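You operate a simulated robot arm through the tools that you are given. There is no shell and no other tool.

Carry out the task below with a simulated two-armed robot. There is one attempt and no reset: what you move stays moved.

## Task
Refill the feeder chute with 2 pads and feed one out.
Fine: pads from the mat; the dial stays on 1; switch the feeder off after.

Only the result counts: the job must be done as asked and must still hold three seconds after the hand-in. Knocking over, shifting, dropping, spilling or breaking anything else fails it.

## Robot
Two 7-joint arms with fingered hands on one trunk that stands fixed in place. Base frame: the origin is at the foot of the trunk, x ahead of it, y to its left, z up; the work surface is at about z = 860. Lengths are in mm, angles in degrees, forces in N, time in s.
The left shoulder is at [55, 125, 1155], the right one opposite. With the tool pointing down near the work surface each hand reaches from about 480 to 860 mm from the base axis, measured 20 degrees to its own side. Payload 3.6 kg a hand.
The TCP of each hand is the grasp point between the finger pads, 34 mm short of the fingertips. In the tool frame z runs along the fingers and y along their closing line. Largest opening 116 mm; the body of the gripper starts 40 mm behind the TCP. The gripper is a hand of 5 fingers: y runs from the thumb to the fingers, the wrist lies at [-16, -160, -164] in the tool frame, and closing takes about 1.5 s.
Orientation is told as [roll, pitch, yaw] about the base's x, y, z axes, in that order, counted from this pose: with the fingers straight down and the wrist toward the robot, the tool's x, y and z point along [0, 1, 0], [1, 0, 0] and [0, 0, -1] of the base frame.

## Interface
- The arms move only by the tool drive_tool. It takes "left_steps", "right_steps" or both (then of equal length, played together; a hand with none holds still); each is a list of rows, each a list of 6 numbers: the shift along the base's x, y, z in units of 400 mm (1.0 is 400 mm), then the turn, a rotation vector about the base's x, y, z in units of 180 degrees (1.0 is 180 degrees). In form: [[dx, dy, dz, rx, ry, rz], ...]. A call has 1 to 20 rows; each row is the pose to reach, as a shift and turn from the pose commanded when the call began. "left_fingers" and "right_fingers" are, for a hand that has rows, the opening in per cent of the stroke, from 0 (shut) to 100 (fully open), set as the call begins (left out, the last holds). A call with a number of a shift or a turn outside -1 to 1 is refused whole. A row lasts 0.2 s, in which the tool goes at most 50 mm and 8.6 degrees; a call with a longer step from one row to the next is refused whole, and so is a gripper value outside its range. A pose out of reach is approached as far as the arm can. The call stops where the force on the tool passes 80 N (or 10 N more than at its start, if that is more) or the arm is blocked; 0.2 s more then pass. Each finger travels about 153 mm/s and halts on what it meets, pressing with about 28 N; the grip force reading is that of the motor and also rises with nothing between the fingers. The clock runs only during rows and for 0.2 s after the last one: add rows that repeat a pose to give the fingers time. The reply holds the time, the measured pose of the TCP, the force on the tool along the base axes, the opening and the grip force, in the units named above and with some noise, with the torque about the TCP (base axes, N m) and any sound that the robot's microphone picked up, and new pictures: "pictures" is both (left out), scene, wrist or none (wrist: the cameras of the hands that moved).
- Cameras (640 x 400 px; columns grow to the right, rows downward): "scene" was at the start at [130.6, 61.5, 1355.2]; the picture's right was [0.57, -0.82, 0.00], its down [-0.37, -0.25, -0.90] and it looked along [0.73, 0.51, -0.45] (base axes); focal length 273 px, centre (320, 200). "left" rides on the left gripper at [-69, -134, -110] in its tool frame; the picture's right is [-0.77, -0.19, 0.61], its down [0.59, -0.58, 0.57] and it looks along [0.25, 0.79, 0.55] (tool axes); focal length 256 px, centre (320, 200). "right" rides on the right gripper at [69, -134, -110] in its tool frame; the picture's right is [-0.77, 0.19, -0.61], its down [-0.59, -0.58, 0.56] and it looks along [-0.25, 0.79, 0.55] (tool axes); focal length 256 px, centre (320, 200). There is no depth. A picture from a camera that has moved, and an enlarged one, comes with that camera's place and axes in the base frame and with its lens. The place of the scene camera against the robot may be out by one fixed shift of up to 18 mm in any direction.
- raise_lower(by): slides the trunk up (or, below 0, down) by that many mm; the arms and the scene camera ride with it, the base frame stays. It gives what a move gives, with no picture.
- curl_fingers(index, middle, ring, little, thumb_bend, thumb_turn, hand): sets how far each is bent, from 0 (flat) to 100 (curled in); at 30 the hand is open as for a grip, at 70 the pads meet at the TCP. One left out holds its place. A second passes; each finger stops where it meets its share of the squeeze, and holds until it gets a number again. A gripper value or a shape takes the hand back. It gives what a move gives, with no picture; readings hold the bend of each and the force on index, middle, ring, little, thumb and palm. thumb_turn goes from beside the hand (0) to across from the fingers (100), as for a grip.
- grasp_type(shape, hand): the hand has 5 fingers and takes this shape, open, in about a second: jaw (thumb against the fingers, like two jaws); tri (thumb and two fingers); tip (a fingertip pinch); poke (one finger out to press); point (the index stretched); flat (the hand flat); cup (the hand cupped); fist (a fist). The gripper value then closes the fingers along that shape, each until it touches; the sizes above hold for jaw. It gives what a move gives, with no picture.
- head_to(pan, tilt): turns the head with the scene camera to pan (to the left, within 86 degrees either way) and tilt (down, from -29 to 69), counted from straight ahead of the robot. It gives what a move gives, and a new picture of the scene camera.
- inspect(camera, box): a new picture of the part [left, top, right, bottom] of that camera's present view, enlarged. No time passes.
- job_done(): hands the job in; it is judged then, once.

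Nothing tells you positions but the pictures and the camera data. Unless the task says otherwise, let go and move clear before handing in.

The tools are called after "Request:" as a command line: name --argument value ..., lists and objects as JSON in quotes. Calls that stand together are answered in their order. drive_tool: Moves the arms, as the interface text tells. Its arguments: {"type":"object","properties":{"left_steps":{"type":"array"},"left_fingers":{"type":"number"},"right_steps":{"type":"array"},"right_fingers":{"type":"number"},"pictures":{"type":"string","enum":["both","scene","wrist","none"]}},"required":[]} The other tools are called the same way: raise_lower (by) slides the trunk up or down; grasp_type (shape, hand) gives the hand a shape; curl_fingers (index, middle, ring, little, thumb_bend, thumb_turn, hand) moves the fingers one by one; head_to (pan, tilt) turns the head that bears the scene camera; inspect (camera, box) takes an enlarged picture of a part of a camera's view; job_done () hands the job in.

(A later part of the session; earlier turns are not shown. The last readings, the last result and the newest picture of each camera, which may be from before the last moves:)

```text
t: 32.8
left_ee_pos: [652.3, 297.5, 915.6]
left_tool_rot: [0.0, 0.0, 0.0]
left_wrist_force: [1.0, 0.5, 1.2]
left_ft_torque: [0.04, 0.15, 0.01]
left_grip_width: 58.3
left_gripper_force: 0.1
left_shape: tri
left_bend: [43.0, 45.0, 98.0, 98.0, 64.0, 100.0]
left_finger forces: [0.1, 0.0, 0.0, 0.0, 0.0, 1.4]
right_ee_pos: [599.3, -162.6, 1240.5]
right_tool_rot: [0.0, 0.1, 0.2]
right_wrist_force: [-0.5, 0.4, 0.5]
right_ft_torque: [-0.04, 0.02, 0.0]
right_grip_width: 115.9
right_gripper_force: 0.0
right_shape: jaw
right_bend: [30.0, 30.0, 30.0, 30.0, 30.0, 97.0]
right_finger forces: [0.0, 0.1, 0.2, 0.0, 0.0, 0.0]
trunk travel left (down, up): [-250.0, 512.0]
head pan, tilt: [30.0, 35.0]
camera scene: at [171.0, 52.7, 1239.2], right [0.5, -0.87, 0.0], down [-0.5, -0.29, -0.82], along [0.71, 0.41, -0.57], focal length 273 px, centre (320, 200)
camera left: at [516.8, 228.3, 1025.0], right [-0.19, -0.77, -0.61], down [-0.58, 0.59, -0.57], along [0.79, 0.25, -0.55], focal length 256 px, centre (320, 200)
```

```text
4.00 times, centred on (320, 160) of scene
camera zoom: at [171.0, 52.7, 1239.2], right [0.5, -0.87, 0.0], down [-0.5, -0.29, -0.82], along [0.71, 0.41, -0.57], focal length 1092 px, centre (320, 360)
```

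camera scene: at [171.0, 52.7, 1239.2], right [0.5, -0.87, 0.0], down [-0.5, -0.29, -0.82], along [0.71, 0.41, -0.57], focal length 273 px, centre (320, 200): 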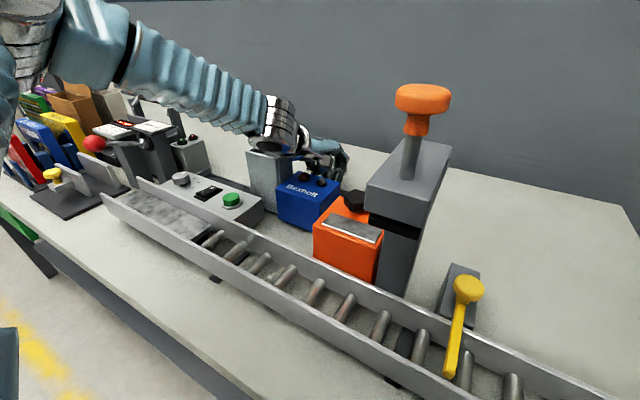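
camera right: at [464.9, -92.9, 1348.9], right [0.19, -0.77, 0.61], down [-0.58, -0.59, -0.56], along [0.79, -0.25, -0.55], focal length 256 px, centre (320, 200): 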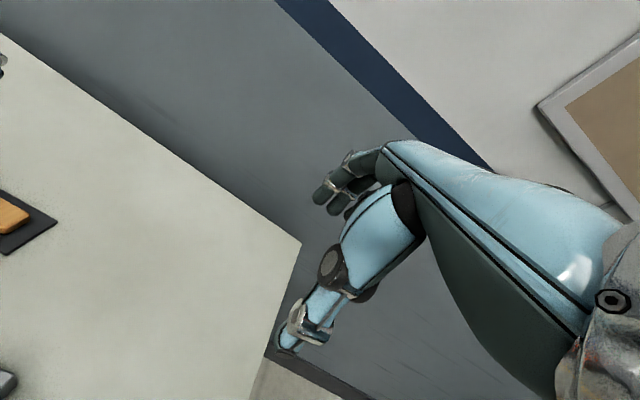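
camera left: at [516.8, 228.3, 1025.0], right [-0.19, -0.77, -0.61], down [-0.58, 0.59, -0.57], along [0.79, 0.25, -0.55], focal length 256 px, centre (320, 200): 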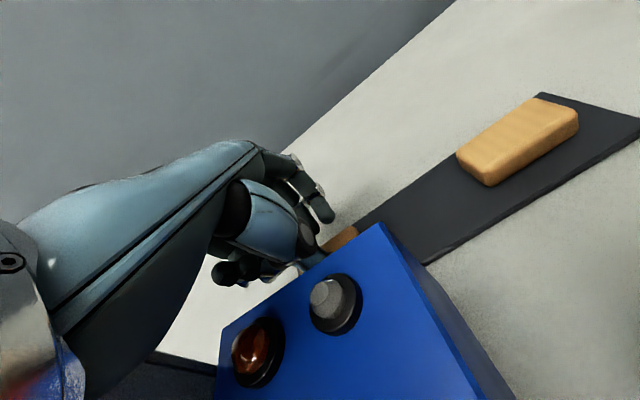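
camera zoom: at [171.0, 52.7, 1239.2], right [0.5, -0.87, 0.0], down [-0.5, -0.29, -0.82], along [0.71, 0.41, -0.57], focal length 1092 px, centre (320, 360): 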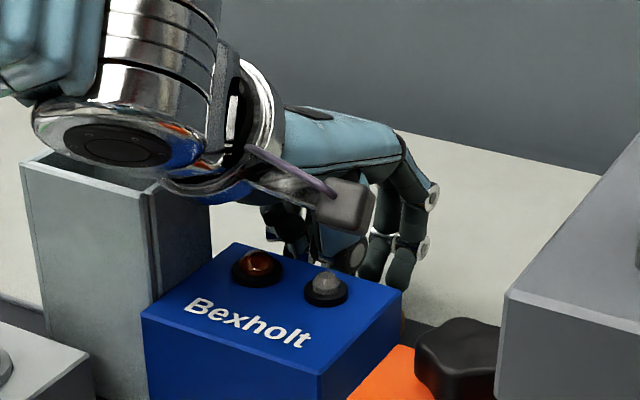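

A light palm contact (1.4 N), likely the red lamp under the heel of the hand. I'll back up, pitch the hand ~12° so the wrist rises clear of the lamps, and retry slightly further forward.

Request:
drive_tool --left_steps '[[0, 0, 0.05, 0, 0, 0], [0, 0, 0.12, 0, 0, 0], [0.008, 0, 0.12, 0, 0.035, 0], [0.015, 0, 0.12, 0, 0.067, 0], [0.015, 0, 0.12, 0, 0.067, 0]]'

Request:
inspect --camera "scene" --box '[240, 110, 400, 210]'

Request:
inspect --camera "left" --box '[200, 180, 520, 380]'

```text
t: 34.0
left_ee_pos: [655.8, 295.4, 961.7]
left_tool_rot: [0.0, 12.2, -0.1]
left_wrist_force: [0.6, 0.2, 0.4]
left_ft_torque: [0.0, -0.01, -0.01]
left_grip_width: 58.4
left_gripper_force: 0.1
left_shape: tri
left_bend: [43.0, 45.0, 98.0, 98.0, 64.0, 100.0]
left_finger forces: [0.0, 0.0, 0.1, 0.0, 0.0, 0.1]
right_ee_pos: [598.6, -162.1, 1240.8]
right_tool_rot: [-0.1, 0.0, 0.1]
right_wrist_force: [-0.5, -0.3, 0.2]
right_ft_torque: [0.04, -0.03, 0.01]
right_grip_width: 116.1
right_gripper_force: 0.1
right_shape: jaw
right_bend: [30.0, 30.0, 30.0, 30.0, 30.0, 97.0]
right_finger forces: [0.1, 0.0, 0.1, 0.0, 0.1, 0.1]
trunk travel left (down, up): [-250.0, 512.0]
head pan, tilt: [30.0, 35.0]
camera scene: at [170.9, 52.8, 1239.2], right [0.5, -0.87, 0.0], down [-0.5, -0.29, -0.82], along [0.71, 0.41, -0.57], focal length 273 px, centre (320, 200)
camera left: at [548.0, 226.7, 1097.7], right [-0.31, -0.77, -0.56], down [-0.68, 0.59, -0.43], along [0.66, 0.25, -0.71], focal length 256 px, centre (320, 200)
```

scene: 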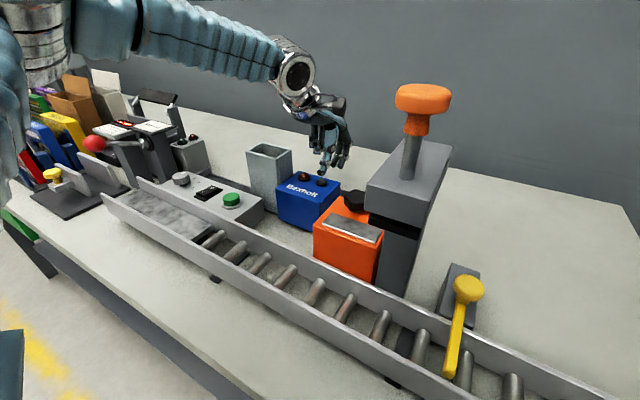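
left: 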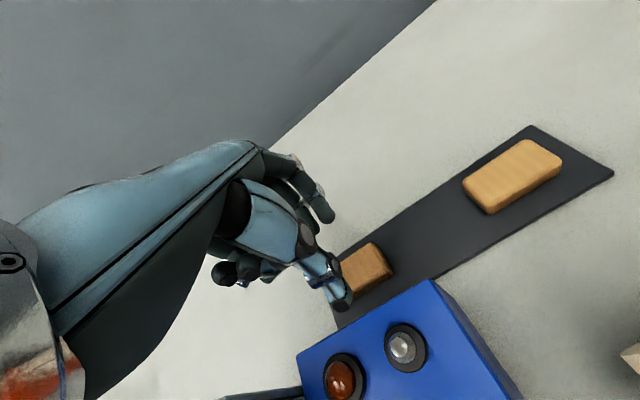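

```text
4.00 times, centred on (320, 160) of scene
camera zoom: at [170.9, 52.8, 1239.2], right [0.5, -0.87, 0.0], down [-0.5, -0.29, -0.82], along [0.71, 0.41, -0.57], focal length 1092 px, centre (320, 360)
```

zoom: 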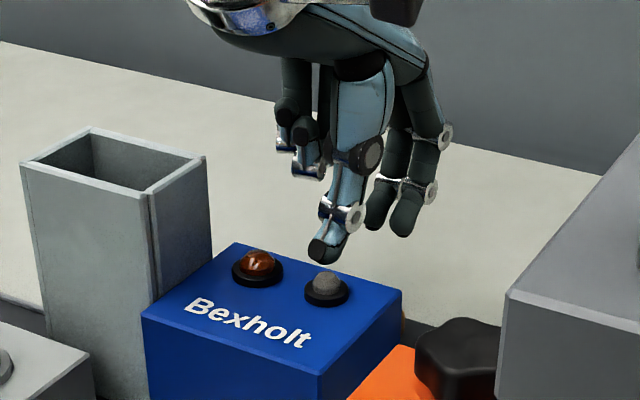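

```text
2.00 times, centred on (360, 280) of left
camera zoom: at [548.0, 226.7, 1097.7], right [-0.31, -0.77, -0.56], down [-0.68, 0.59, -0.43], along [0.66, 0.25, -0.71], focal length 512 px, centre (240, 40)
```

zoom: 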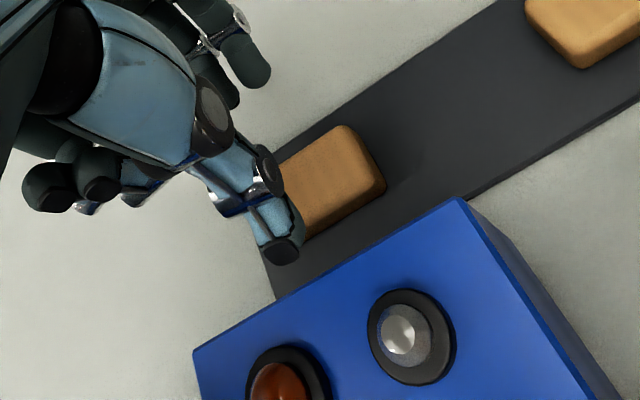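

Now the wrist is well clear of the lamps. Descending in stages again.

Request:
drive_tool --left_steps '[[0.002, 0.002, -0.04, 0, 0, 0], [0.002, 0.004, -0.08, 0, 0, 0], [0.002, 0.004, -0.1, 0, 0, 0], [0.002, 0.004, -0.1, 0, 0, 0]]'

Request:
inspect --camera "scene" --box '[240, 110, 400, 210]'

Request:
inspect --camera "left" --box '[200, 160, 440, 310]'

```text
t: 35.0
left_ee_pos: [656.8, 298.3, 922.4]
left_tool_rot: [0.0, 12.1, 0.0]
left_wrist_force: [-0.2, 0.5, 0.5]
left_ft_torque: [0.01, -0.01, 0.01]
left_grip_width: 58.1
left_gripper_force: 0.0
left_shape: tri
left_bend: [43.0, 45.0, 98.0, 98.0, 64.0, 100.0]
left_finger forces: [0.0, 0.1, 0.0, 0.1, 0.0, 0.0]
right_ee_pos: [598.0, -161.9, 1240.5]
right_tool_rot: [0.0, 0.2, 0.1]
right_wrist_force: [-1.3, -0.4, 0.3]
right_ft_torque: [0.0, -0.01, -0.02]
right_grip_width: 115.9
right_gripper_force: 0.2
right_shape: jaw
right_bend: [30.0, 30.0, 30.0, 30.0, 30.0, 97.0]
right_finger forces: [0.0, 0.0, 0.1, 0.1, 0.0, 0.1]
trunk travel left (down, up): [-250.0, 512.0]
head pan, tilt: [30.0, 35.0]
camera scene: at [170.9, 52.8, 1239.2], right [0.5, -0.87, 0.0], down [-0.5, -0.29, -0.82], along [0.71, 0.41, -0.57], focal length 273 px, centre (320, 200)
camera left: at [548.8, 229.8, 1057.6], right [-0.31, -0.77, -0.56], down [-0.68, 0.59, -0.43], along [0.66, 0.25, -0.71], focal length 256 px, centre (320, 200)
```

scene: 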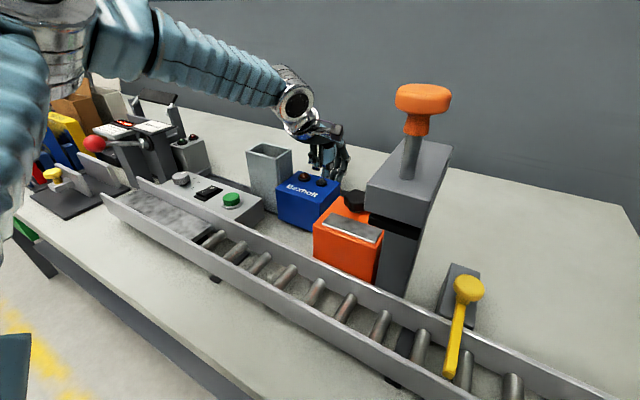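
left: 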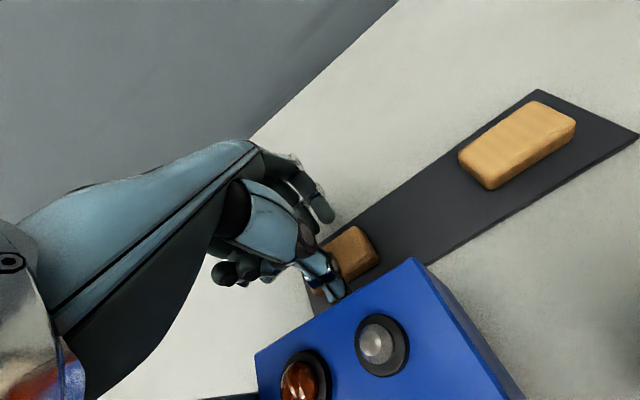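

```text
4.00 times, centred on (320, 160) of scene
camera zoom: at [170.9, 52.8, 1239.2], right [0.5, -0.87, 0.0], down [-0.5, -0.29, -0.82], along [0.71, 0.41, -0.57], focal length 1092 px, centre (320, 360)
```

zoom: 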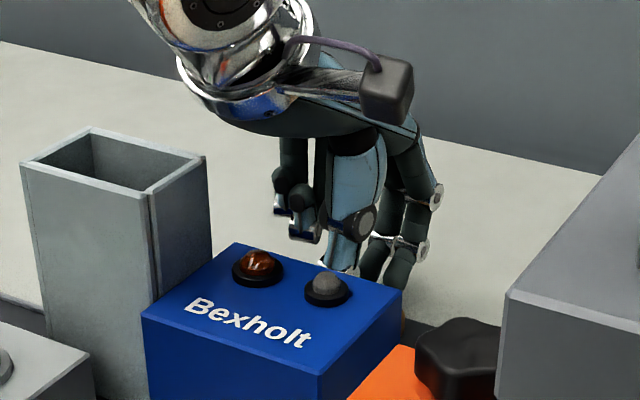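

```text
2.67 times, centred on (320, 235) of left
camera zoom: at [548.8, 229.8, 1057.6], right [-0.31, -0.77, -0.56], down [-0.68, 0.59, -0.43], along [0.66, 0.25, -0.71], focal length 683 px, centre (320, 107)
```

zoom: 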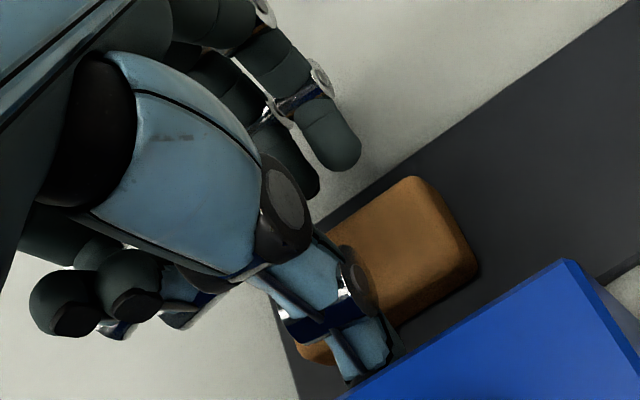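

No contact. Lowering the last ~16 mm, then closing.

Request:
drive_tool --left_steps '[[0, -0.002, -0.02, 0, 0, 0], [0, -0.004, -0.035, 0, 0, 0], [0, -0.004, -0.04, 0, 0, 0], [0, -0.004, -0.04, 0, 0, 0]]' --pictures "wrist"

Request:
inspect --camera "left" --box '[200, 160, 440, 310]'

```text
t: 36.0
left_ee_pos: [658.3, 296.8, 908.2]
left_tool_rot: [-0.1, 12.0, 0.0]
left_wrist_force: [1.2, 1.0, 3.5]
left_ft_torque: [0.06, -0.1, 0.0]
left_grip_width: 58.3
left_gripper_force: 0.1
left_shape: tri
left_bend: [43.0, 44.0, 98.0, 98.0, 64.0, 100.0]
left_finger forces: [0.0, 2.9, 0.0, 0.0, 0.1, 0.0]
right_ee_pos: [598.2, -162.9, 1240.0]
right_tool_rot: [0.0, -0.1, 0.0]
right_wrist_force: [-0.1, -0.1, -0.2]
right_ft_torque: [0.0, 0.03, 0.0]
right_grip_width: 116.0
right_gripper_force: 0.0
right_shape: jaw
right_bend: [30.0, 30.0, 30.0, 30.0, 30.0, 97.0]
right_finger forces: [0.0, 0.0, 0.0, 0.0, 0.0, 0.0]
trunk travel left (down, up): [-250.0, 512.0]
head pan, tilt: [30.0, 35.0]
camera left: at [549.6, 228.1, 1042.6], right [-0.31, -0.77, -0.56], down [-0.68, 0.59, -0.43], along [0.66, 0.25, -0.71], focal length 256 px, centre (320, 200)
```

left: 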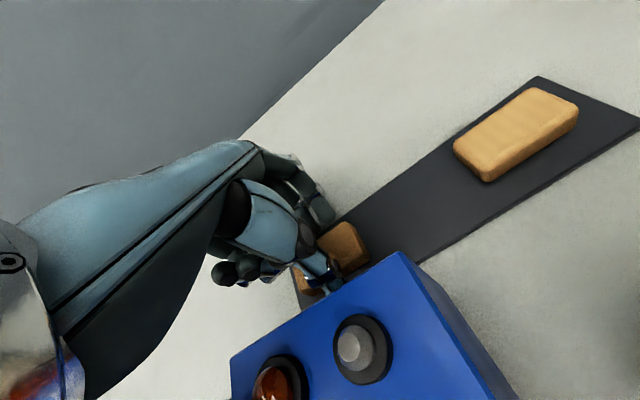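

```text
2.67 times, centred on (320, 235) of left
camera zoom: at [549.6, 228.1, 1042.6], right [-0.31, -0.77, -0.56], down [-0.68, 0.59, -0.43], along [0.66, 0.25, -0.71], focal length 683 px, centre (320, 107)
```

zoom: 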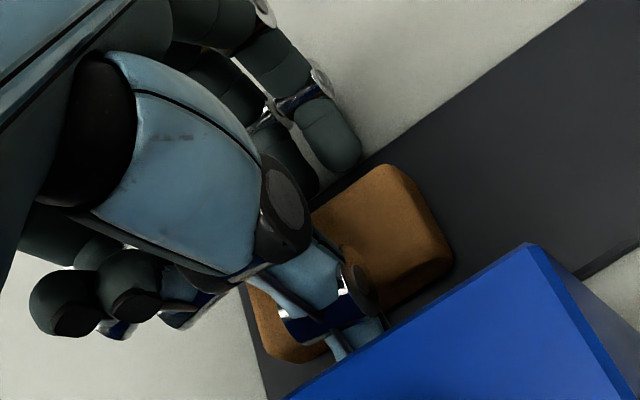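

The middle fingertip just touches the mat (2.9 N), so I'll lift 1.5 mm and close.

Request:
drive_tool --left_steps '[[0, 0, 0.004, 0, 0, 0], [0, 0, 0.004, 0, 0, 0]]' --pictures "none"

Request:
drive_tool --left_steps '[[0, 0, 0, 0, 0, 0], [0, 0, 0, 0, 0, 0], [0, 0, 0, 0, 0, 0], [0, 0, 0, 0, 0, 0], [0, 0, 0, 0, 0, 0], [0, 0, 0, 0, 0, 0], [0, 0, 0, 0, 0, 0]]' --left_fingers 15 --pictures "wrist"

Request:
inspect --camera "left" --box '[200, 160, 440, 310]'

```text
t: 36.6
left_ee_pos: [658.1, 295.8, 907.9]
left_tool_rot: [0.0, 12.1, 0.0]
left_wrist_force: [0.2, 0.5, 0.3]
left_ft_torque: [0.01, -0.04, 0.02]
left_grip_width: 58.3
left_gripper_force: 0.0
left_shape: tri
left_bend: [43.0, 44.0, 98.0, 98.0, 64.0, 100.0]
left_finger forces: [0.0, 0.5, 0.0, 0.0, 0.0, 0.0]
right_ee_pos: [599.3, -163.0, 1240.2]
right_tool_rot: [0.0, 0.0, 0.1]
right_wrist_force: [-0.3, -0.5, 0.5]
right_ft_torque: [0.02, 0.0, -0.01]
right_grip_width: 116.0
right_gripper_force: 0.1
right_shape: jaw
right_bend: [30.0, 30.0, 30.0, 30.0, 30.0, 97.0]
right_finger forces: [0.0, 0.0, 0.0, 0.1, 0.0, 0.1]
trunk travel left (down, up): [-250.0, 512.0]
head pan, tilt: [30.0, 35.0]
```

```text
t: 38.2
left_ee_pos: [657.1, 296.5, 907.5]
left_tool_rot: [0.0, 11.9, 0.1]
left_wrist_force: [-1.6, 0.7, 4.6]
left_ft_torque: [0.02, 0.0, 0.02]
left_grip_width: 29.6
left_gripper_force: 27.9
left_shape: tri
left_bend: [49.0, 55.0, 100.0, 100.0, 70.0, 100.0]
left_finger forces: [7.8, 17.2, 0.0, 0.1, 28.6, 0.0]
right_ee_pos: [598.0, -161.9, 1239.8]
right_tool_rot: [0.0, 0.0, 0.1]
right_wrist_force: [0.8, -0.2, 0.3]
right_ft_torque: [-0.03, -0.01, -0.01]
right_grip_width: 115.9
right_gripper_force: 0.0
right_shape: jaw
right_bend: [30.0, 30.0, 30.0, 30.0, 30.0, 97.0]
right_finger forces: [0.0, 0.1, 0.0, 0.0, 0.0, 0.1]
trunk travel left (down, up): [-250.0, 512.0]
head pan, tilt: [30.0, 35.0]
camera left: at [548.9, 227.9, 1043.9], right [-0.31, -0.77, -0.56], down [-0.68, 0.59, -0.43], along [0.66, 0.25, -0.71], focal length 256 px, centre (320, 200)
```

left: 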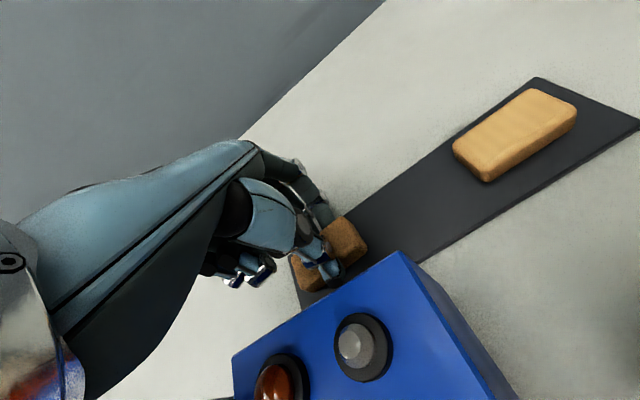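

```text
2.67 times, centred on (320, 235) of left
camera zoom: at [548.9, 227.9, 1043.9], right [-0.31, -0.77, -0.56], down [-0.68, 0.59, -0.43], along [0.66, 0.25, -0.71], focal length 683 px, centre (320, 107)
```

zoom: 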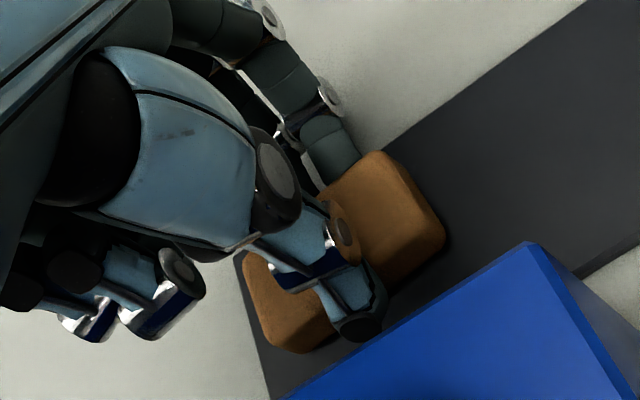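

Gripped: index 8 N, middle 17 N, thumb 29 N. I'll lift straight up and inspect how the pad sits.

Request:
drive_tool --left_steps '[[0, 0, 0.03, 0, 0, 0], [0, 0, 0.08, 0, 0, 0], [0, 0, 0.16, 0, 0, 0], [0, 0, 0.26, 0, 0, 0], [0, 0, 0.36, 0, 0, 0], [0, 0, 0.46, 0, 0, 0], [0, 0, 0.46, 0, 0, 0]]'

Request:
inspect --camera "left" --box '[240, 150, 480, 300]'

Request:
inspect --camera "scene" --box '[280, 70, 376, 130]'

```text
t: 39.8
left_ee_pos: [658.3, 296.0, 1093.8]
left_tool_rot: [0.0, 12.0, -0.1]
left_wrist_force: [-0.5, -0.2, 0.3]
left_ft_torque: [0.01, -0.03, 0.01]
left_grip_width: 29.2
left_gripper_force: 28.4
left_shape: tri
left_bend: [49.0, 56.0, 100.0, 100.0, 70.0, 100.0]
left_finger forces: [8.4, 16.4, 0.1, 0.0, 25.4, 0.1]
right_ee_pos: [598.3, -162.3, 1240.0]
right_tool_rot: [0.0, 0.1, 0.1]
right_wrist_force: [0.4, 0.2, -0.1]
right_ft_torque: [-0.01, 0.01, 0.02]
right_grip_width: 116.0
right_gripper_force: 0.1
right_shape: jaw
right_bend: [30.0, 30.0, 30.0, 30.0, 30.0, 97.0]
right_finger forces: [0.0, 0.0, 0.1, 0.0, 0.1, 0.0]
trunk travel left (down, up): [-250.0, 512.0]
head pan, tilt: [30.0, 35.0]
camera scene: at [171.2, 53.1, 1239.0], right [0.5, -0.87, 0.0], down [-0.5, -0.29, -0.82], along [0.71, 0.41, -0.57], focal length 273 px, centre (320, 200)
camera left: at [551.6, 228.1, 1228.8], right [-0.31, -0.77, -0.56], down [-0.68, 0.59, -0.43], along [0.66, 0.25, -0.71], focal length 256 px, centre (320, 200)
```

scene: 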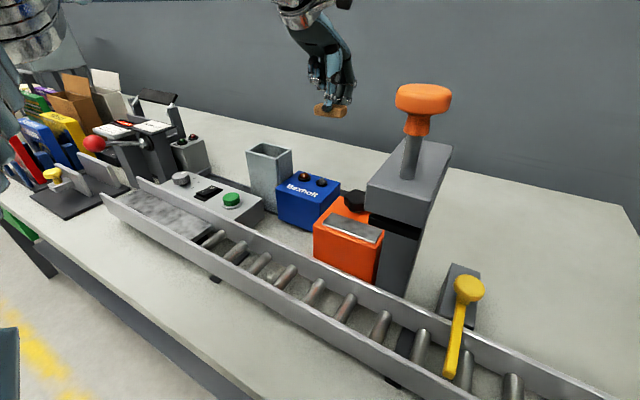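
left: 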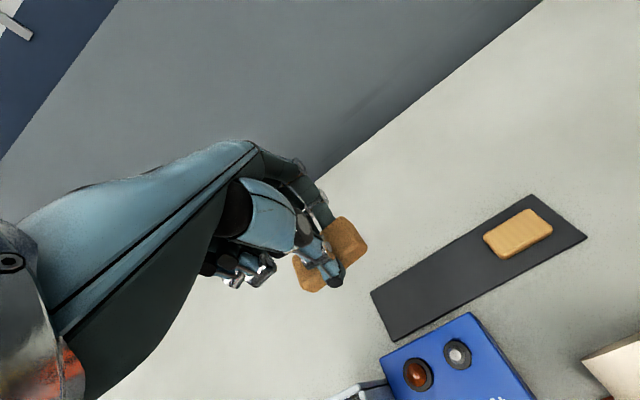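

```text
2.67 times, centred on (360, 225) of left
camera zoom: at [551.6, 228.1, 1228.8], right [-0.31, -0.77, -0.56], down [-0.68, 0.59, -0.43], along [0.66, 0.25, -0.71], focal length 683 px, centre (213, 133)
```

zoom: 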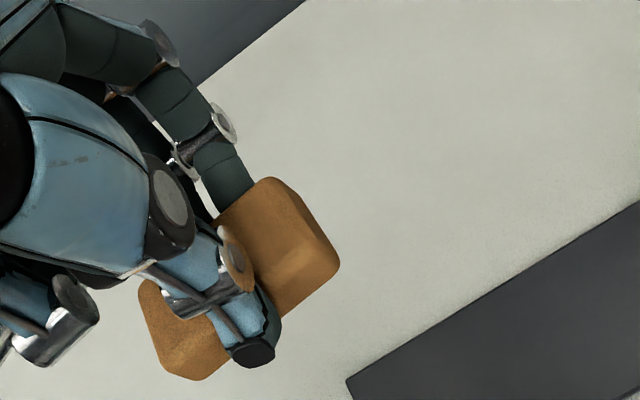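

```text
6.67 times, centred on (328, 100) of scene
camera zoom: at [171.2, 53.1, 1239.0], right [0.5, -0.87, 0.0], down [-0.5, -0.29, -0.82], along [0.71, 0.41, -0.57], focal length 1820 px, centre (267, 867)
```

zoom: 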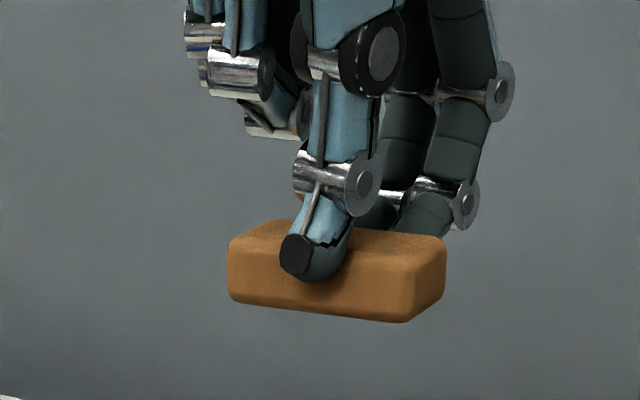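

The pad is held flat in the world, about 5° yawed, with its lower part below the fingertips. I'll carry it over the chute, turning −5° to square it, and check before lowering.

Request:
drive_tool --left_steps '[[-0.05, 0.04, 0, 0, 0, -0.01], [-0.11, 0.08, 0, 0, 0, -0.02], [-0.17, 0.12, 0, 0, 0, -0.029], [-0.22, 0.16, 0, 0, 0, -0.029], [-0.261, 0.1925, 0, 0, 0, -0.029], [-0.261, 0.1925, -0.05, 0, 0, -0.029], [-0.261, 0.1925, -0.05, 0, 0, -0.029]]'

Request:
inspect --camera "left" --box '[270, 190, 430, 290]'

Request:
inspect --camera "scene" --box '[220, 100, 316, 160]'

```text
t: 41.4
left_ee_pos: [552.2, 373.4, 1071.5]
left_tool_rot: [0.1, 12.0, -5.2]
left_wrist_force: [-0.2, 0.7, 0.8]
left_ft_torque: [-0.01, -0.01, -0.02]
left_grip_width: 29.1
left_gripper_force: 28.0
left_shape: tri
left_bend: [49.0, 56.0, 100.0, 100.0, 70.0, 100.0]
left_finger forces: [8.3, 16.4, 0.0, 0.0, 25.4, 0.0]
right_ee_pos: [599.4, -162.6, 1240.2]
right_tool_rot: [0.0, -0.1, 0.0]
right_wrist_force: [1.5, 0.0, -0.5]
right_ft_torque: [0.0, 0.01, 0.02]
right_grip_width: 115.7
right_gripper_force: 0.1
right_shape: jaw
right_bend: [30.0, 30.0, 30.0, 30.0, 30.0, 97.0]
right_finger forces: [0.0, 0.1, 0.0, 0.0, 0.0, 0.0]
trunk travel left (down, up): [-250.0, 512.0]
head pan, tilt: [30.0, 35.0]
camera scene: at [170.8, 52.8, 1239.2], right [0.5, -0.87, 0.0], down [-0.5, -0.29, -0.82], along [0.71, 0.41, -0.57], focal length 273 px, centre (320, 200)
camera left: at [438.0, 315.3, 1206.7], right [-0.38, -0.74, -0.56], down [-0.63, 0.65, -0.43], along [0.68, 0.19, -0.71], focal length 256 px, centre (320, 200)
```

scene: 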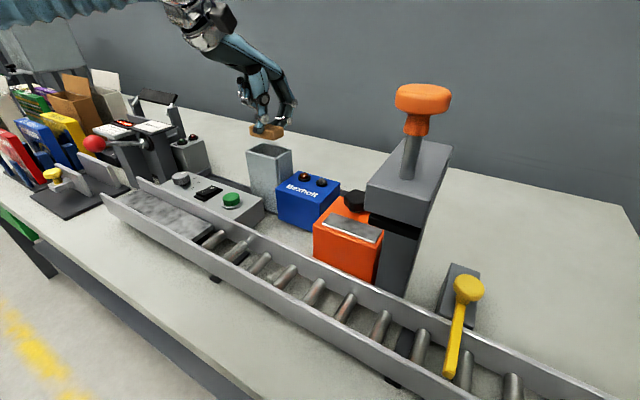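
left: 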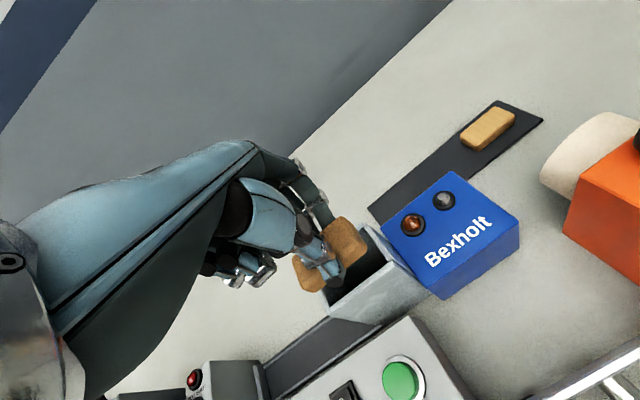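

```text
4.00 times, centred on (350, 240) of left
camera zoom: at [438.0, 315.3, 1206.7], right [-0.38, -0.74, -0.56], down [-0.63, 0.65, -0.43], along [0.68, 0.19, -0.71], focal length 1024 px, centre (200, 40)
```

zoom: 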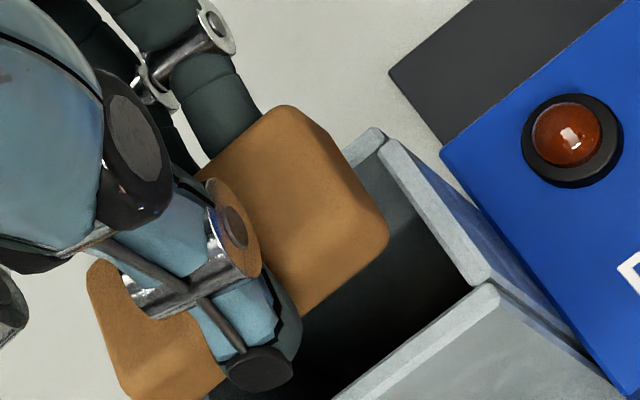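

```text
6.67 times, centred on (268, 130) of scene
camera zoom: at [170.8, 52.8, 1239.2], right [0.5, -0.87, 0.0], down [-0.5, -0.29, -0.82], along [0.71, 0.41, -0.57], focal length 1820 px, centre (667, 667)
```

zoom: 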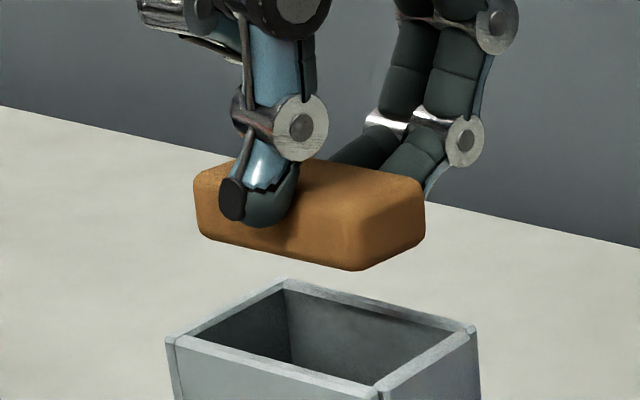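

Pad is nearly squared with the mouth; it needs about +2 mm in x. I'll shift and lower to ~12 mm above the rim, then re-check.

Request:
drive_tool --left_steps '[[0.005, -0.001, -0.02, 0, 0, 0], [0.005, -0.001, -0.045, 0, 0, 0], [0.005, -0.001, -0.045, 0, 0, 0]]' --pictures "none"

Request:
inspect --camera "left" --box '[260, 200, 420, 300]'

Request:
inspect --camera "scene" --box '[220, 100, 316, 160]'

```text
t: 42.2
left_ee_pos: [554.8, 373.0, 1053.4]
left_tool_rot: [0.0, 12.1, -5.3]
left_wrist_force: [0.0, -0.3, -0.4]
left_ft_torque: [0.02, 0.03, 0.03]
left_grip_width: 29.5
left_gripper_force: 28.2
left_shape: tri
left_bend: [49.0, 56.0, 100.0, 100.0, 70.0, 100.0]
left_finger forces: [8.5, 16.5, 0.0, 0.1, 25.3, 0.0]
right_ee_pos: [597.5, -161.1, 1240.1]
right_tool_rot: [0.0, 0.0, 0.2]
right_wrist_force: [-0.3, 0.1, -0.2]
right_ft_torque: [0.02, -0.01, 0.03]
right_grip_width: 116.1
right_gripper_force: 0.1
right_shape: jaw
right_bend: [30.0, 30.0, 30.0, 30.0, 30.0, 97.0]
right_finger forces: [0.0, 0.0, 0.0, 0.1, 0.0, 0.0]
trunk travel left (down, up): [-250.0, 512.0]
head pan, tilt: [30.0, 35.0]
```

```text
4.00 times, centred on (340, 250) of left
camera zoom: at [440.8, 314.9, 1189.5], right [-0.38, -0.74, -0.56], down [-0.63, 0.65, -0.43], along [0.68, 0.19, -0.71], focal length 1024 px, centre (240, 0)
```

zoom: 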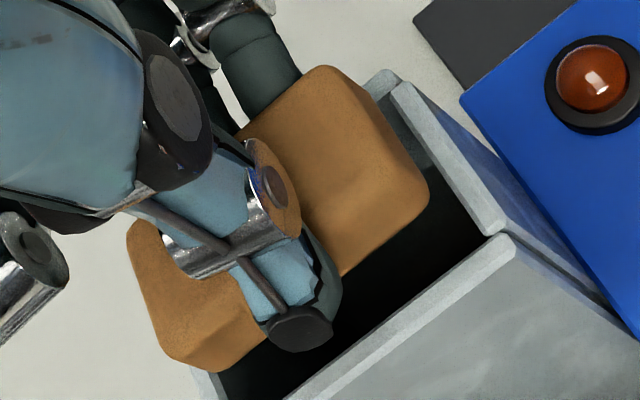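

```text
6.67 times, centred on (268, 130) of scene
camera zoom: at [170.9, 52.8, 1239.2], right [0.5, -0.87, 0.0], down [-0.5, -0.29, -0.82], along [0.71, 0.41, -0.57], focal length 1820 px, centre (667, 667)
```

zoom: 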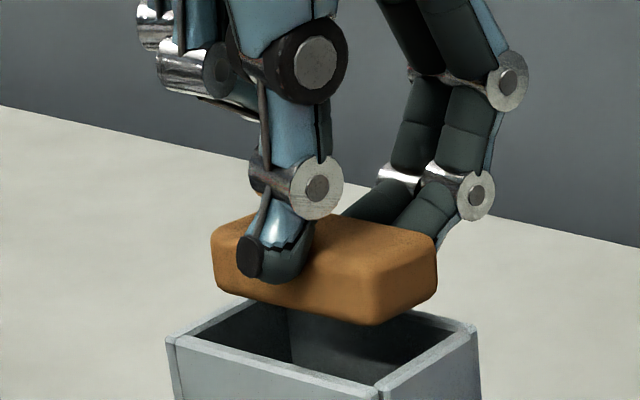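

Alignment looks balanced (≈2 mm right, ≈0.5 mm left, ≈4 mm front). I'll nudge −0.5 mm in y and lower 8 mm, then look again.

Request:
drive_tool --left_steps '[[0, -0.0015, -0.01, 0, 0, 0], [0, -0.0015, -0.02, 0, 0, 0], [0, -0.0015, -0.02, 0, 0, 0]]' --pictures "none"

Request:
inspect --camera "left" --box '[260, 200, 420, 300]'

Request:
inspect --camera "scene" --box '[220, 100, 316, 160]'

```text
t: 43.0
left_ee_pos: [554.8, 373.2, 1046.1]
left_tool_rot: [0.0, 12.1, -5.2]
left_wrist_force: [-0.1, -0.2, -0.2]
left_ft_torque: [0.03, 0.01, -0.03]
left_grip_width: 29.3
left_gripper_force: 28.2
left_shape: tri
left_bend: [49.0, 56.0, 100.0, 100.0, 70.0, 100.0]
left_finger forces: [8.4, 16.4, 0.0, 0.0, 25.2, 0.1]
right_ee_pos: [599.1, -162.6, 1239.7]
right_tool_rot: [0.0, 0.0, 0.1]
right_wrist_force: [0.1, 0.4, -0.3]
right_ft_torque: [0.02, 0.01, 0.01]
right_grip_width: 115.7
right_gripper_force: 0.0
right_shape: jaw
right_bend: [30.0, 30.0, 30.0, 30.0, 30.0, 97.0]
right_finger forces: [0.0, 0.0, 0.0, 0.0, 0.1, 0.0]
trunk travel left (down, up): [-250.0, 512.0]
head pan, tilt: [30.0, 35.0]
```

```text
4.00 times, centred on (340, 250) of left
camera zoom: at [440.7, 313.9, 1181.1], right [-0.38, -0.74, -0.56], down [-0.63, 0.65, -0.43], along [0.68, 0.19, -0.71], focal length 1024 px, centre (240, 0)
```

zoom: 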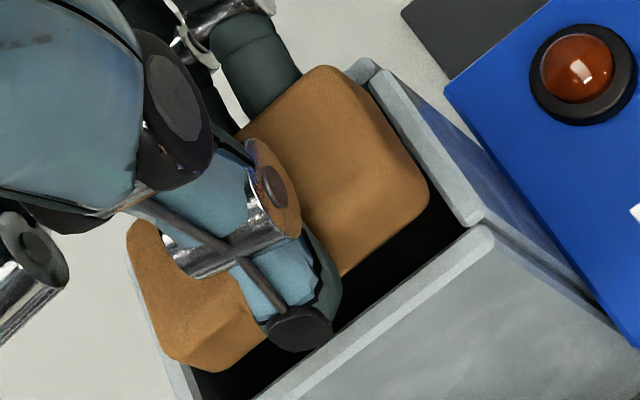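

```text
6.67 times, centred on (268, 130) of scene
camera zoom: at [170.9, 52.9, 1239.1], right [0.5, -0.87, 0.0], down [-0.5, -0.29, -0.82], along [0.71, 0.41, -0.57], focal length 1820 px, centre (667, 667)
```

zoom: 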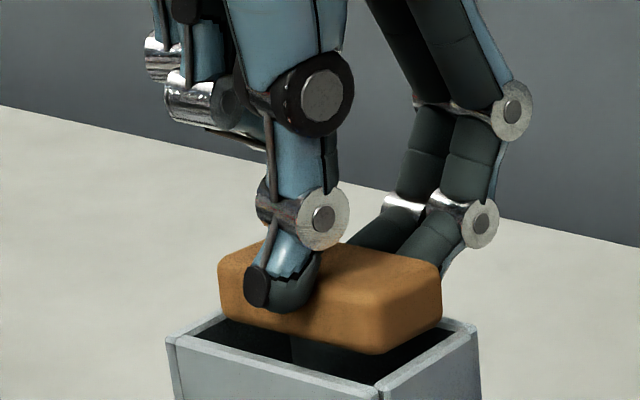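

Gaps are now balanced on both ends. Lowering 4 mm more and checking forces.

Request:
drive_tool --left_steps '[[0, 0, -0.005, 0, 0, 0], [0, 0, -0.01, 0, 0, 0]]' --pictures "none"

Request:
drive_tool --left_steps '[[0, 0, -0.005, 0, 0, 0], [0, 0, -0.005, 0, 0, 0]]' --pictures "none"

Request:
inspect --camera "left" --box '[260, 200, 420, 300]'

Request:
inspect --camera "scene" --box '[220, 100, 316, 160]'

```text
t: 43.6
left_ee_pos: [553.8, 373.1, 1041.9]
left_tool_rot: [0.1, 12.2, -5.2]
left_wrist_force: [0.0, 0.9, 0.8]
left_ft_torque: [0.01, -0.04, -0.02]
left_grip_width: 29.2
left_gripper_force: 28.0
left_shape: tri
left_bend: [49.0, 56.0, 100.0, 100.0, 70.0, 100.0]
left_finger forces: [8.7, 16.3, 0.0, 0.1, 25.7, 0.0]
right_ee_pos: [598.8, -161.5, 1240.2]
right_tool_rot: [0.0, 0.0, 0.1]
right_wrist_force: [-0.4, 0.0, 0.0]
right_ft_torque: [-0.02, -0.03, 0.0]
right_grip_width: 116.1
right_gripper_force: 0.0
right_shape: jaw
right_bend: [30.0, 30.0, 30.0, 30.0, 30.0, 97.0]
right_finger forces: [0.1, 0.0, 0.0, 0.0, 0.1, 0.0]
trunk travel left (down, up): [-250.0, 512.0]
head pan, tilt: [30.0, 35.0]
```

```text
t: 44.2
left_ee_pos: [554.2, 372.8, 1040.6]
left_tool_rot: [-0.1, 12.0, -5.1]
left_wrist_force: [-0.6, 1.0, 4.6]
left_ft_torque: [-0.03, -0.06, 0.06]
left_grip_width: 29.2
left_gripper_force: 28.3
left_shape: tri
left_bend: [49.0, 56.0, 100.0, 100.0, 70.0, 100.0]
left_finger forces: [9.6, 16.3, 0.0, 0.1, 26.9, 0.0]
right_ee_pos: [597.9, -161.3, 1241.5]
right_tool_rot: [0.0, 0.1, 0.1]
right_wrist_force: [-0.2, -0.3, 0.0]
right_ft_torque: [0.0, -0.02, -0.01]
right_grip_width: 115.9
right_gripper_force: 0.1
right_shape: jaw
right_bend: [30.0, 30.0, 30.0, 30.0, 30.0, 97.0]
right_finger forces: [0.0, 0.0, 0.1, 0.1, 0.0, 0.0]
trunk travel left (down, up): [-250.0, 512.0]
head pan, tilt: [30.0, 35.0]
```

```text
4.00 times, centred on (340, 250) of left
camera zoom: at [440.1, 313.8, 1176.2], right [-0.38, -0.74, -0.56], down [-0.63, 0.65, -0.43], along [0.68, 0.19, -0.71], focal length 1024 px, centre (240, 0)
```

zoom: 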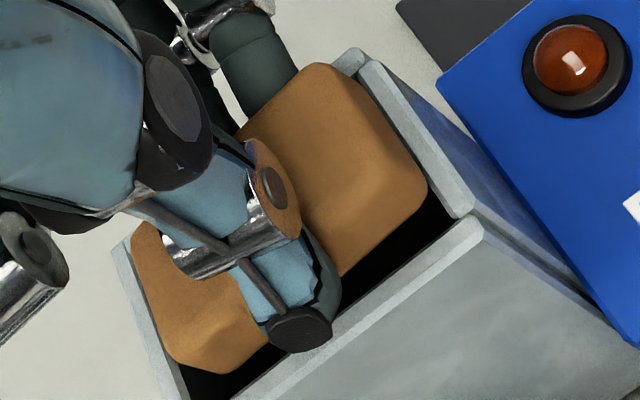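

```text
6.67 times, centred on (268, 130) of scene
camera zoom: at [170.4, 53.1, 1239.3], right [0.5, -0.87, 0.0], down [-0.5, -0.29, -0.82], along [0.71, 0.41, -0.57], focal length 1820 px, centre (667, 667)
```

zoom: 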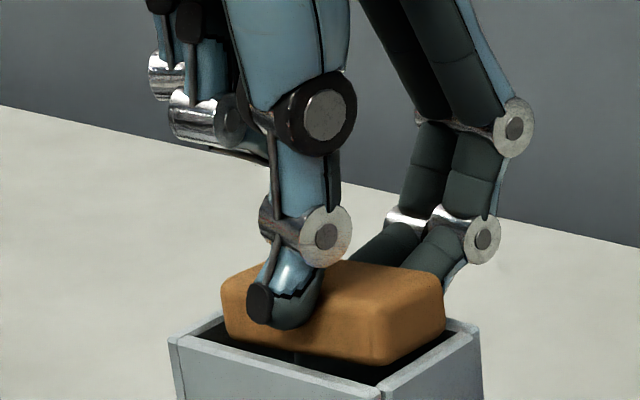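

A light contact (4.6 N) near the back-right of the mouth—pad edge or index tip on the rim. I'll lift 2 mm, shift 2 mm toward −x, and lower again.

Request:
drive_tool --left_steps '[[0, 0, 0.006, 0, 0, 0], [-0.005, 0, 0.006, 0, 0, 0], [-0.005, 0, 0, 0, 0, 0], [-0.005, 0, 0, 0, 0, 0]]' --pictures "none"

Request:
inspect --camera "left" --box '[260, 200, 420, 300]'

Request:
inspect --camera "scene" --box '[220, 100, 316, 160]'

```text
t: 45.2
left_ee_pos: [552.6, 371.6, 1041.0]
left_tool_rot: [0.0, 12.1, -5.1]
left_wrist_force: [1.2, 0.5, 4.8]
left_ft_torque: [-0.06, -0.09, 0.04]
left_grip_width: 28.9
left_gripper_force: 28.1
left_shape: tri
left_bend: [49.0, 56.0, 100.0, 100.0, 70.0, 100.0]
left_finger forces: [10.0, 16.4, 0.0, 0.0, 26.4, 0.0]
right_ee_pos: [597.6, -161.4, 1239.7]
right_tool_rot: [0.1, 0.1, 0.1]
right_wrist_force: [0.1, 0.7, 1.2]
right_ft_torque: [-0.02, 0.0, 0.02]
right_grip_width: 115.9
right_gripper_force: 0.1
right_shape: jaw
right_bend: [30.0, 30.0, 30.0, 30.0, 30.0, 97.0]
right_finger forces: [0.0, 0.0, 0.0, 0.1, 0.0, 0.0]
trunk travel left (down, up): [-250.0, 512.0]
head pan, tilt: [30.0, 35.0]
```

```text
4.00 times, centred on (340, 250) of left
camera zoom: at [438.8, 313.5, 1176.2], right [-0.38, -0.74, -0.56], down [-0.63, 0.65, -0.43], along [0.68, 0.19, -0.71], focal length 1024 px, centre (240, 0)
```

zoom: 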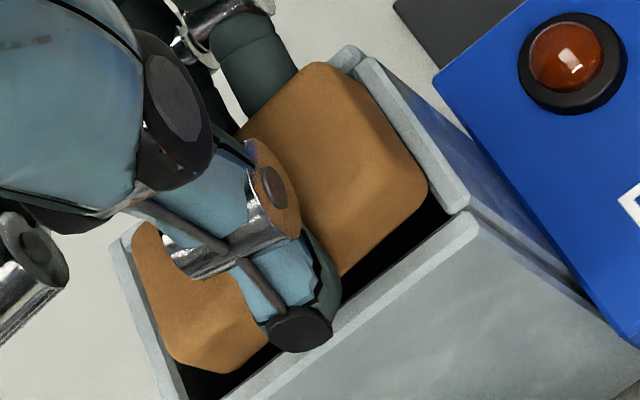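

```text
6.67 times, centred on (268, 130) of scene
camera zoom: at [170.7, 52.7, 1239.2], right [0.5, -0.87, 0.0], down [-0.5, -0.29, -0.82], along [0.71, 0.41, -0.57], focal length 1820 px, centre (667, 667)
```

zoom: 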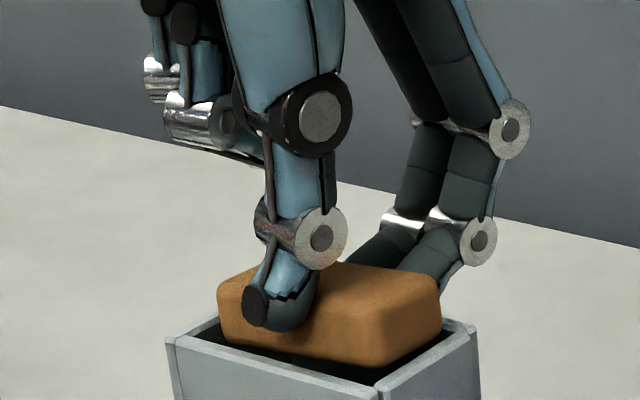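

The contact is likely a fingertip on the rim; the pad itself looks aligned in the mouth. I'll lift 1 mm and release.

Request:
drive_tool --left_steps '[[0, 0, 0.004, 0, 0, 0], [0, 0, 0.004, 0, 0, 0]]' --pictures "none"

Request:
drive_tool --left_steps '[[0, 0, 0, 0, 0, 0], [0, 0, 0, 0, 0, 0], [0, 0, 0, 0, 0, 0], [0, 0, 0, 0, 0, 0]]' --left_fingers 55

Request:
inspect --camera "left" --box '[260, 200, 420, 300]'

Request:
inspect --camera "scene" --box '[220, 100, 316, 160]'

```text
t: 45.8
left_ee_pos: [552.4, 373.1, 1042.3]
left_tool_rot: [0.0, 12.1, -5.3]
left_wrist_force: [1.0, -0.6, 0.5]
left_ft_torque: [-0.02, -0.04, 0.0]
left_grip_width: 28.9
left_gripper_force: 27.8
left_shape: tri
left_bend: [49.0, 56.0, 100.0, 100.0, 70.0, 100.0]
left_finger forces: [9.2, 16.5, 0.0, 0.0, 25.9, 0.0]
right_ee_pos: [597.5, -161.5, 1240.1]
right_tool_rot: [0.0, 0.0, 0.1]
right_wrist_force: [0.0, 0.2, 0.0]
right_ft_torque: [-0.03, -0.01, -0.02]
right_grip_width: 115.9
right_gripper_force: 0.1
right_shape: jaw
right_bend: [30.0, 30.0, 30.0, 30.0, 30.0, 97.0]
right_finger forces: [0.1, 0.1, 0.0, 0.1, 0.0, 0.0]
trunk travel left (down, up): [-250.0, 512.0]
head pan, tilt: [30.0, 35.0]
```

```text
t: 46.8
left_ee_pos: [551.9, 372.5, 1041.6]
left_tool_rot: [0.0, 12.2, -5.2]
left_wrist_force: [-0.2, -0.1, 0.1]
left_ft_torque: [-0.01, 0.03, -0.02]
left_grip_width: 63.3
left_gripper_force: 0.1
left_shape: tri
left_bend: [42.0, 43.0, 98.0, 98.0, 62.0, 100.0]
left_finger forces: [0.0, 0.0, 0.1, 0.0, 0.0, 0.0]
right_ee_pos: [598.0, -162.6, 1240.0]
right_tool_rot: [0.1, 0.0, 0.0]
right_wrist_force: [0.0, 0.7, 0.2]
right_ft_torque: [0.01, 0.0, 0.0]
right_grip_width: 116.0
right_gripper_force: 0.1
right_shape: jaw
right_bend: [30.0, 30.0, 30.0, 30.0, 30.0, 97.0]
right_finger forces: [0.0, 0.1, 0.1, 0.0, 0.1, 0.0]
trunk travel left (down, up): [-250.0, 512.0]
head pan, tilt: [30.0, 35.0]
camera scene: at [171.0, 53.0, 1239.1], right [0.5, -0.87, 0.0], down [-0.5, -0.29, -0.82], along [0.71, 0.41, -0.57], focal length 273 px, centre (320, 200)
camera left: at [438.7, 314.1, 1177.3], right [-0.38, -0.74, -0.56], down [-0.63, 0.65, -0.43], along [0.68, 0.19, -0.71], focal length 256 px, centre (320, 200)
```

scene: 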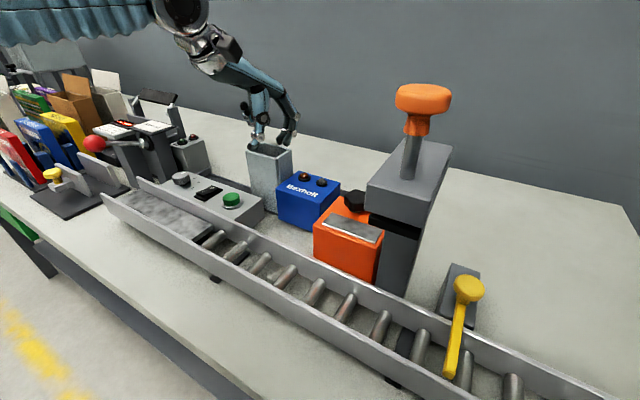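
left: 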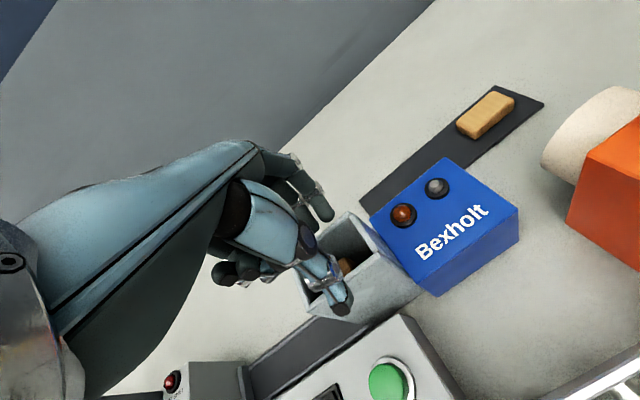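

```text
4.00 times, centred on (340, 250) of left
camera zoom: at [438.7, 314.1, 1177.3], right [-0.38, -0.74, -0.56], down [-0.63, 0.65, -0.43], along [0.68, 0.19, -0.71], focal length 1024 px, centre (240, 0)
```

zoom: 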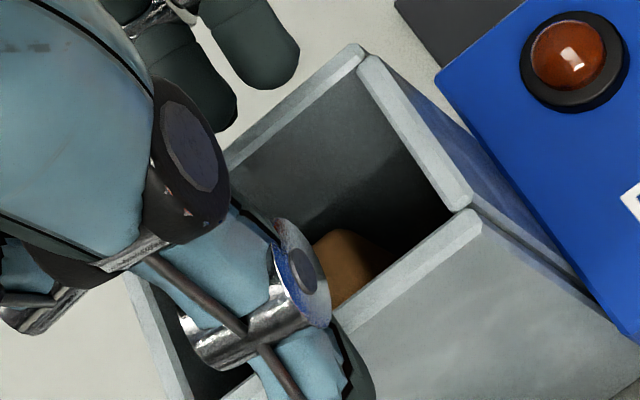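

```text
6.67 times, centred on (268, 130) of scene
camera zoom: at [171.0, 53.0, 1239.1], right [0.5, -0.87, 0.0], down [-0.5, -0.29, -0.82], along [0.71, 0.41, -0.57], focal length 1820 px, centre (667, 667)
```

zoom: 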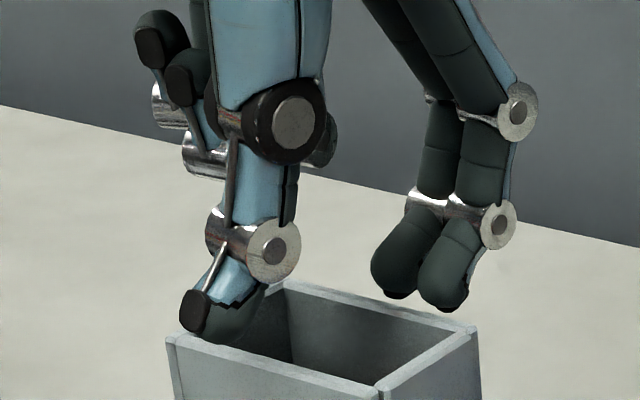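

The second pad dropped in. I'll raise the hand and look down into the chute to confirm both pads lie flat.

Request:
drive_tool --left_steps '[[0, 0, 0.1, 0, 0, 0], [0.05, 0.03, 0.2, 0, 0, 0], [0.11, 0.08, 0.25, 0, 0, 0.015], [0.17, 0.13, 0.25, 0, 0, 0.029]]'

Request:
inspect --camera "left" --box '[320, 200, 560, 350]'

```text
t: 47.8
left_ee_pos: [621.9, 423.5, 1140.4]
left_tool_rot: [0.1, 12.1, 0.0]
left_wrist_force: [0.1, 0.1, 0.1]
left_ft_torque: [-0.03, 0.02, 0.02]
left_grip_width: 63.6
left_gripper_force: 0.1
left_shape: tri
left_bend: [42.0, 43.0, 98.0, 98.0, 62.0, 100.0]
left_finger forces: [0.0, 0.0, 0.1, 0.0, 0.0, 0.1]
right_ee_pos: [600.4, -162.1, 1239.6]
right_tool_rot: [0.0, 0.1, 0.1]
right_wrist_force: [0.0, 0.9, -0.1]
right_ft_torque: [0.03, 0.03, 0.0]
right_grip_width: 116.0
right_gripper_force: 0.1
right_shape: jaw
right_bend: [30.0, 30.0, 30.0, 30.0, 30.0, 97.0]
right_finger forces: [0.0, 0.0, 0.0, 0.0, 0.1, 0.1]
trunk travel left (down, up): [-250.0, 512.0]
head pan, tilt: [30.0, 35.0]
camera scene: at [172.6, 53.2, 1239.0], right [0.5, -0.87, 0.0], down [-0.5, -0.29, -0.82], along [0.71, 0.41, -0.57], focal length 273 px, centre (320, 200)
camera left: at [514.7, 354.5, 1276.5], right [-0.31, -0.77, -0.56], down [-0.68, 0.59, -0.43], along [0.66, 0.25, -0.71], focal length 256 px, centre (320, 200)
```

scene: 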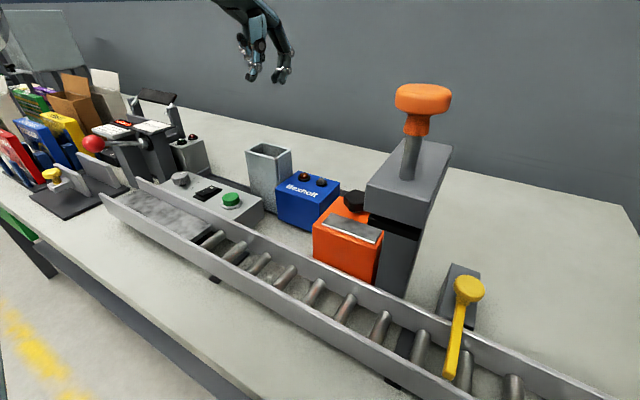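
left: 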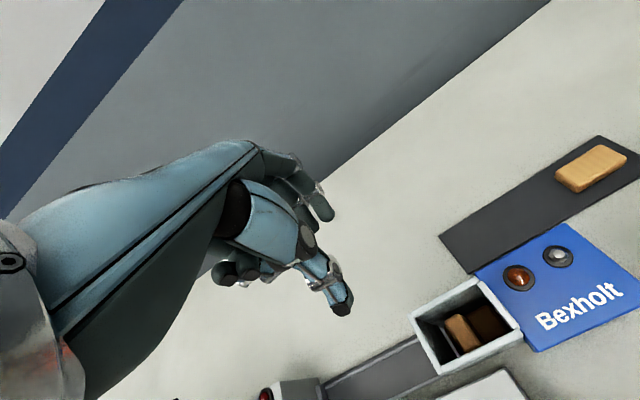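

```text
2.67 times, centred on (440, 275) of left
camera zoom: at [514.7, 354.5, 1276.5], right [-0.31, -0.77, -0.56], down [-0.68, 0.59, -0.43], along [0.66, 0.25, -0.71], focal length 683 px, centre (0, 0)
```

zoom: 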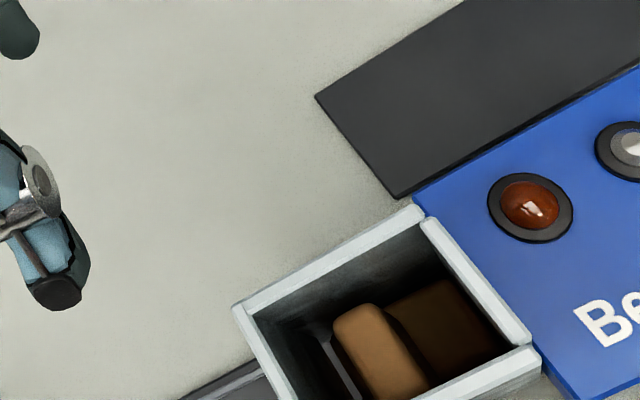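

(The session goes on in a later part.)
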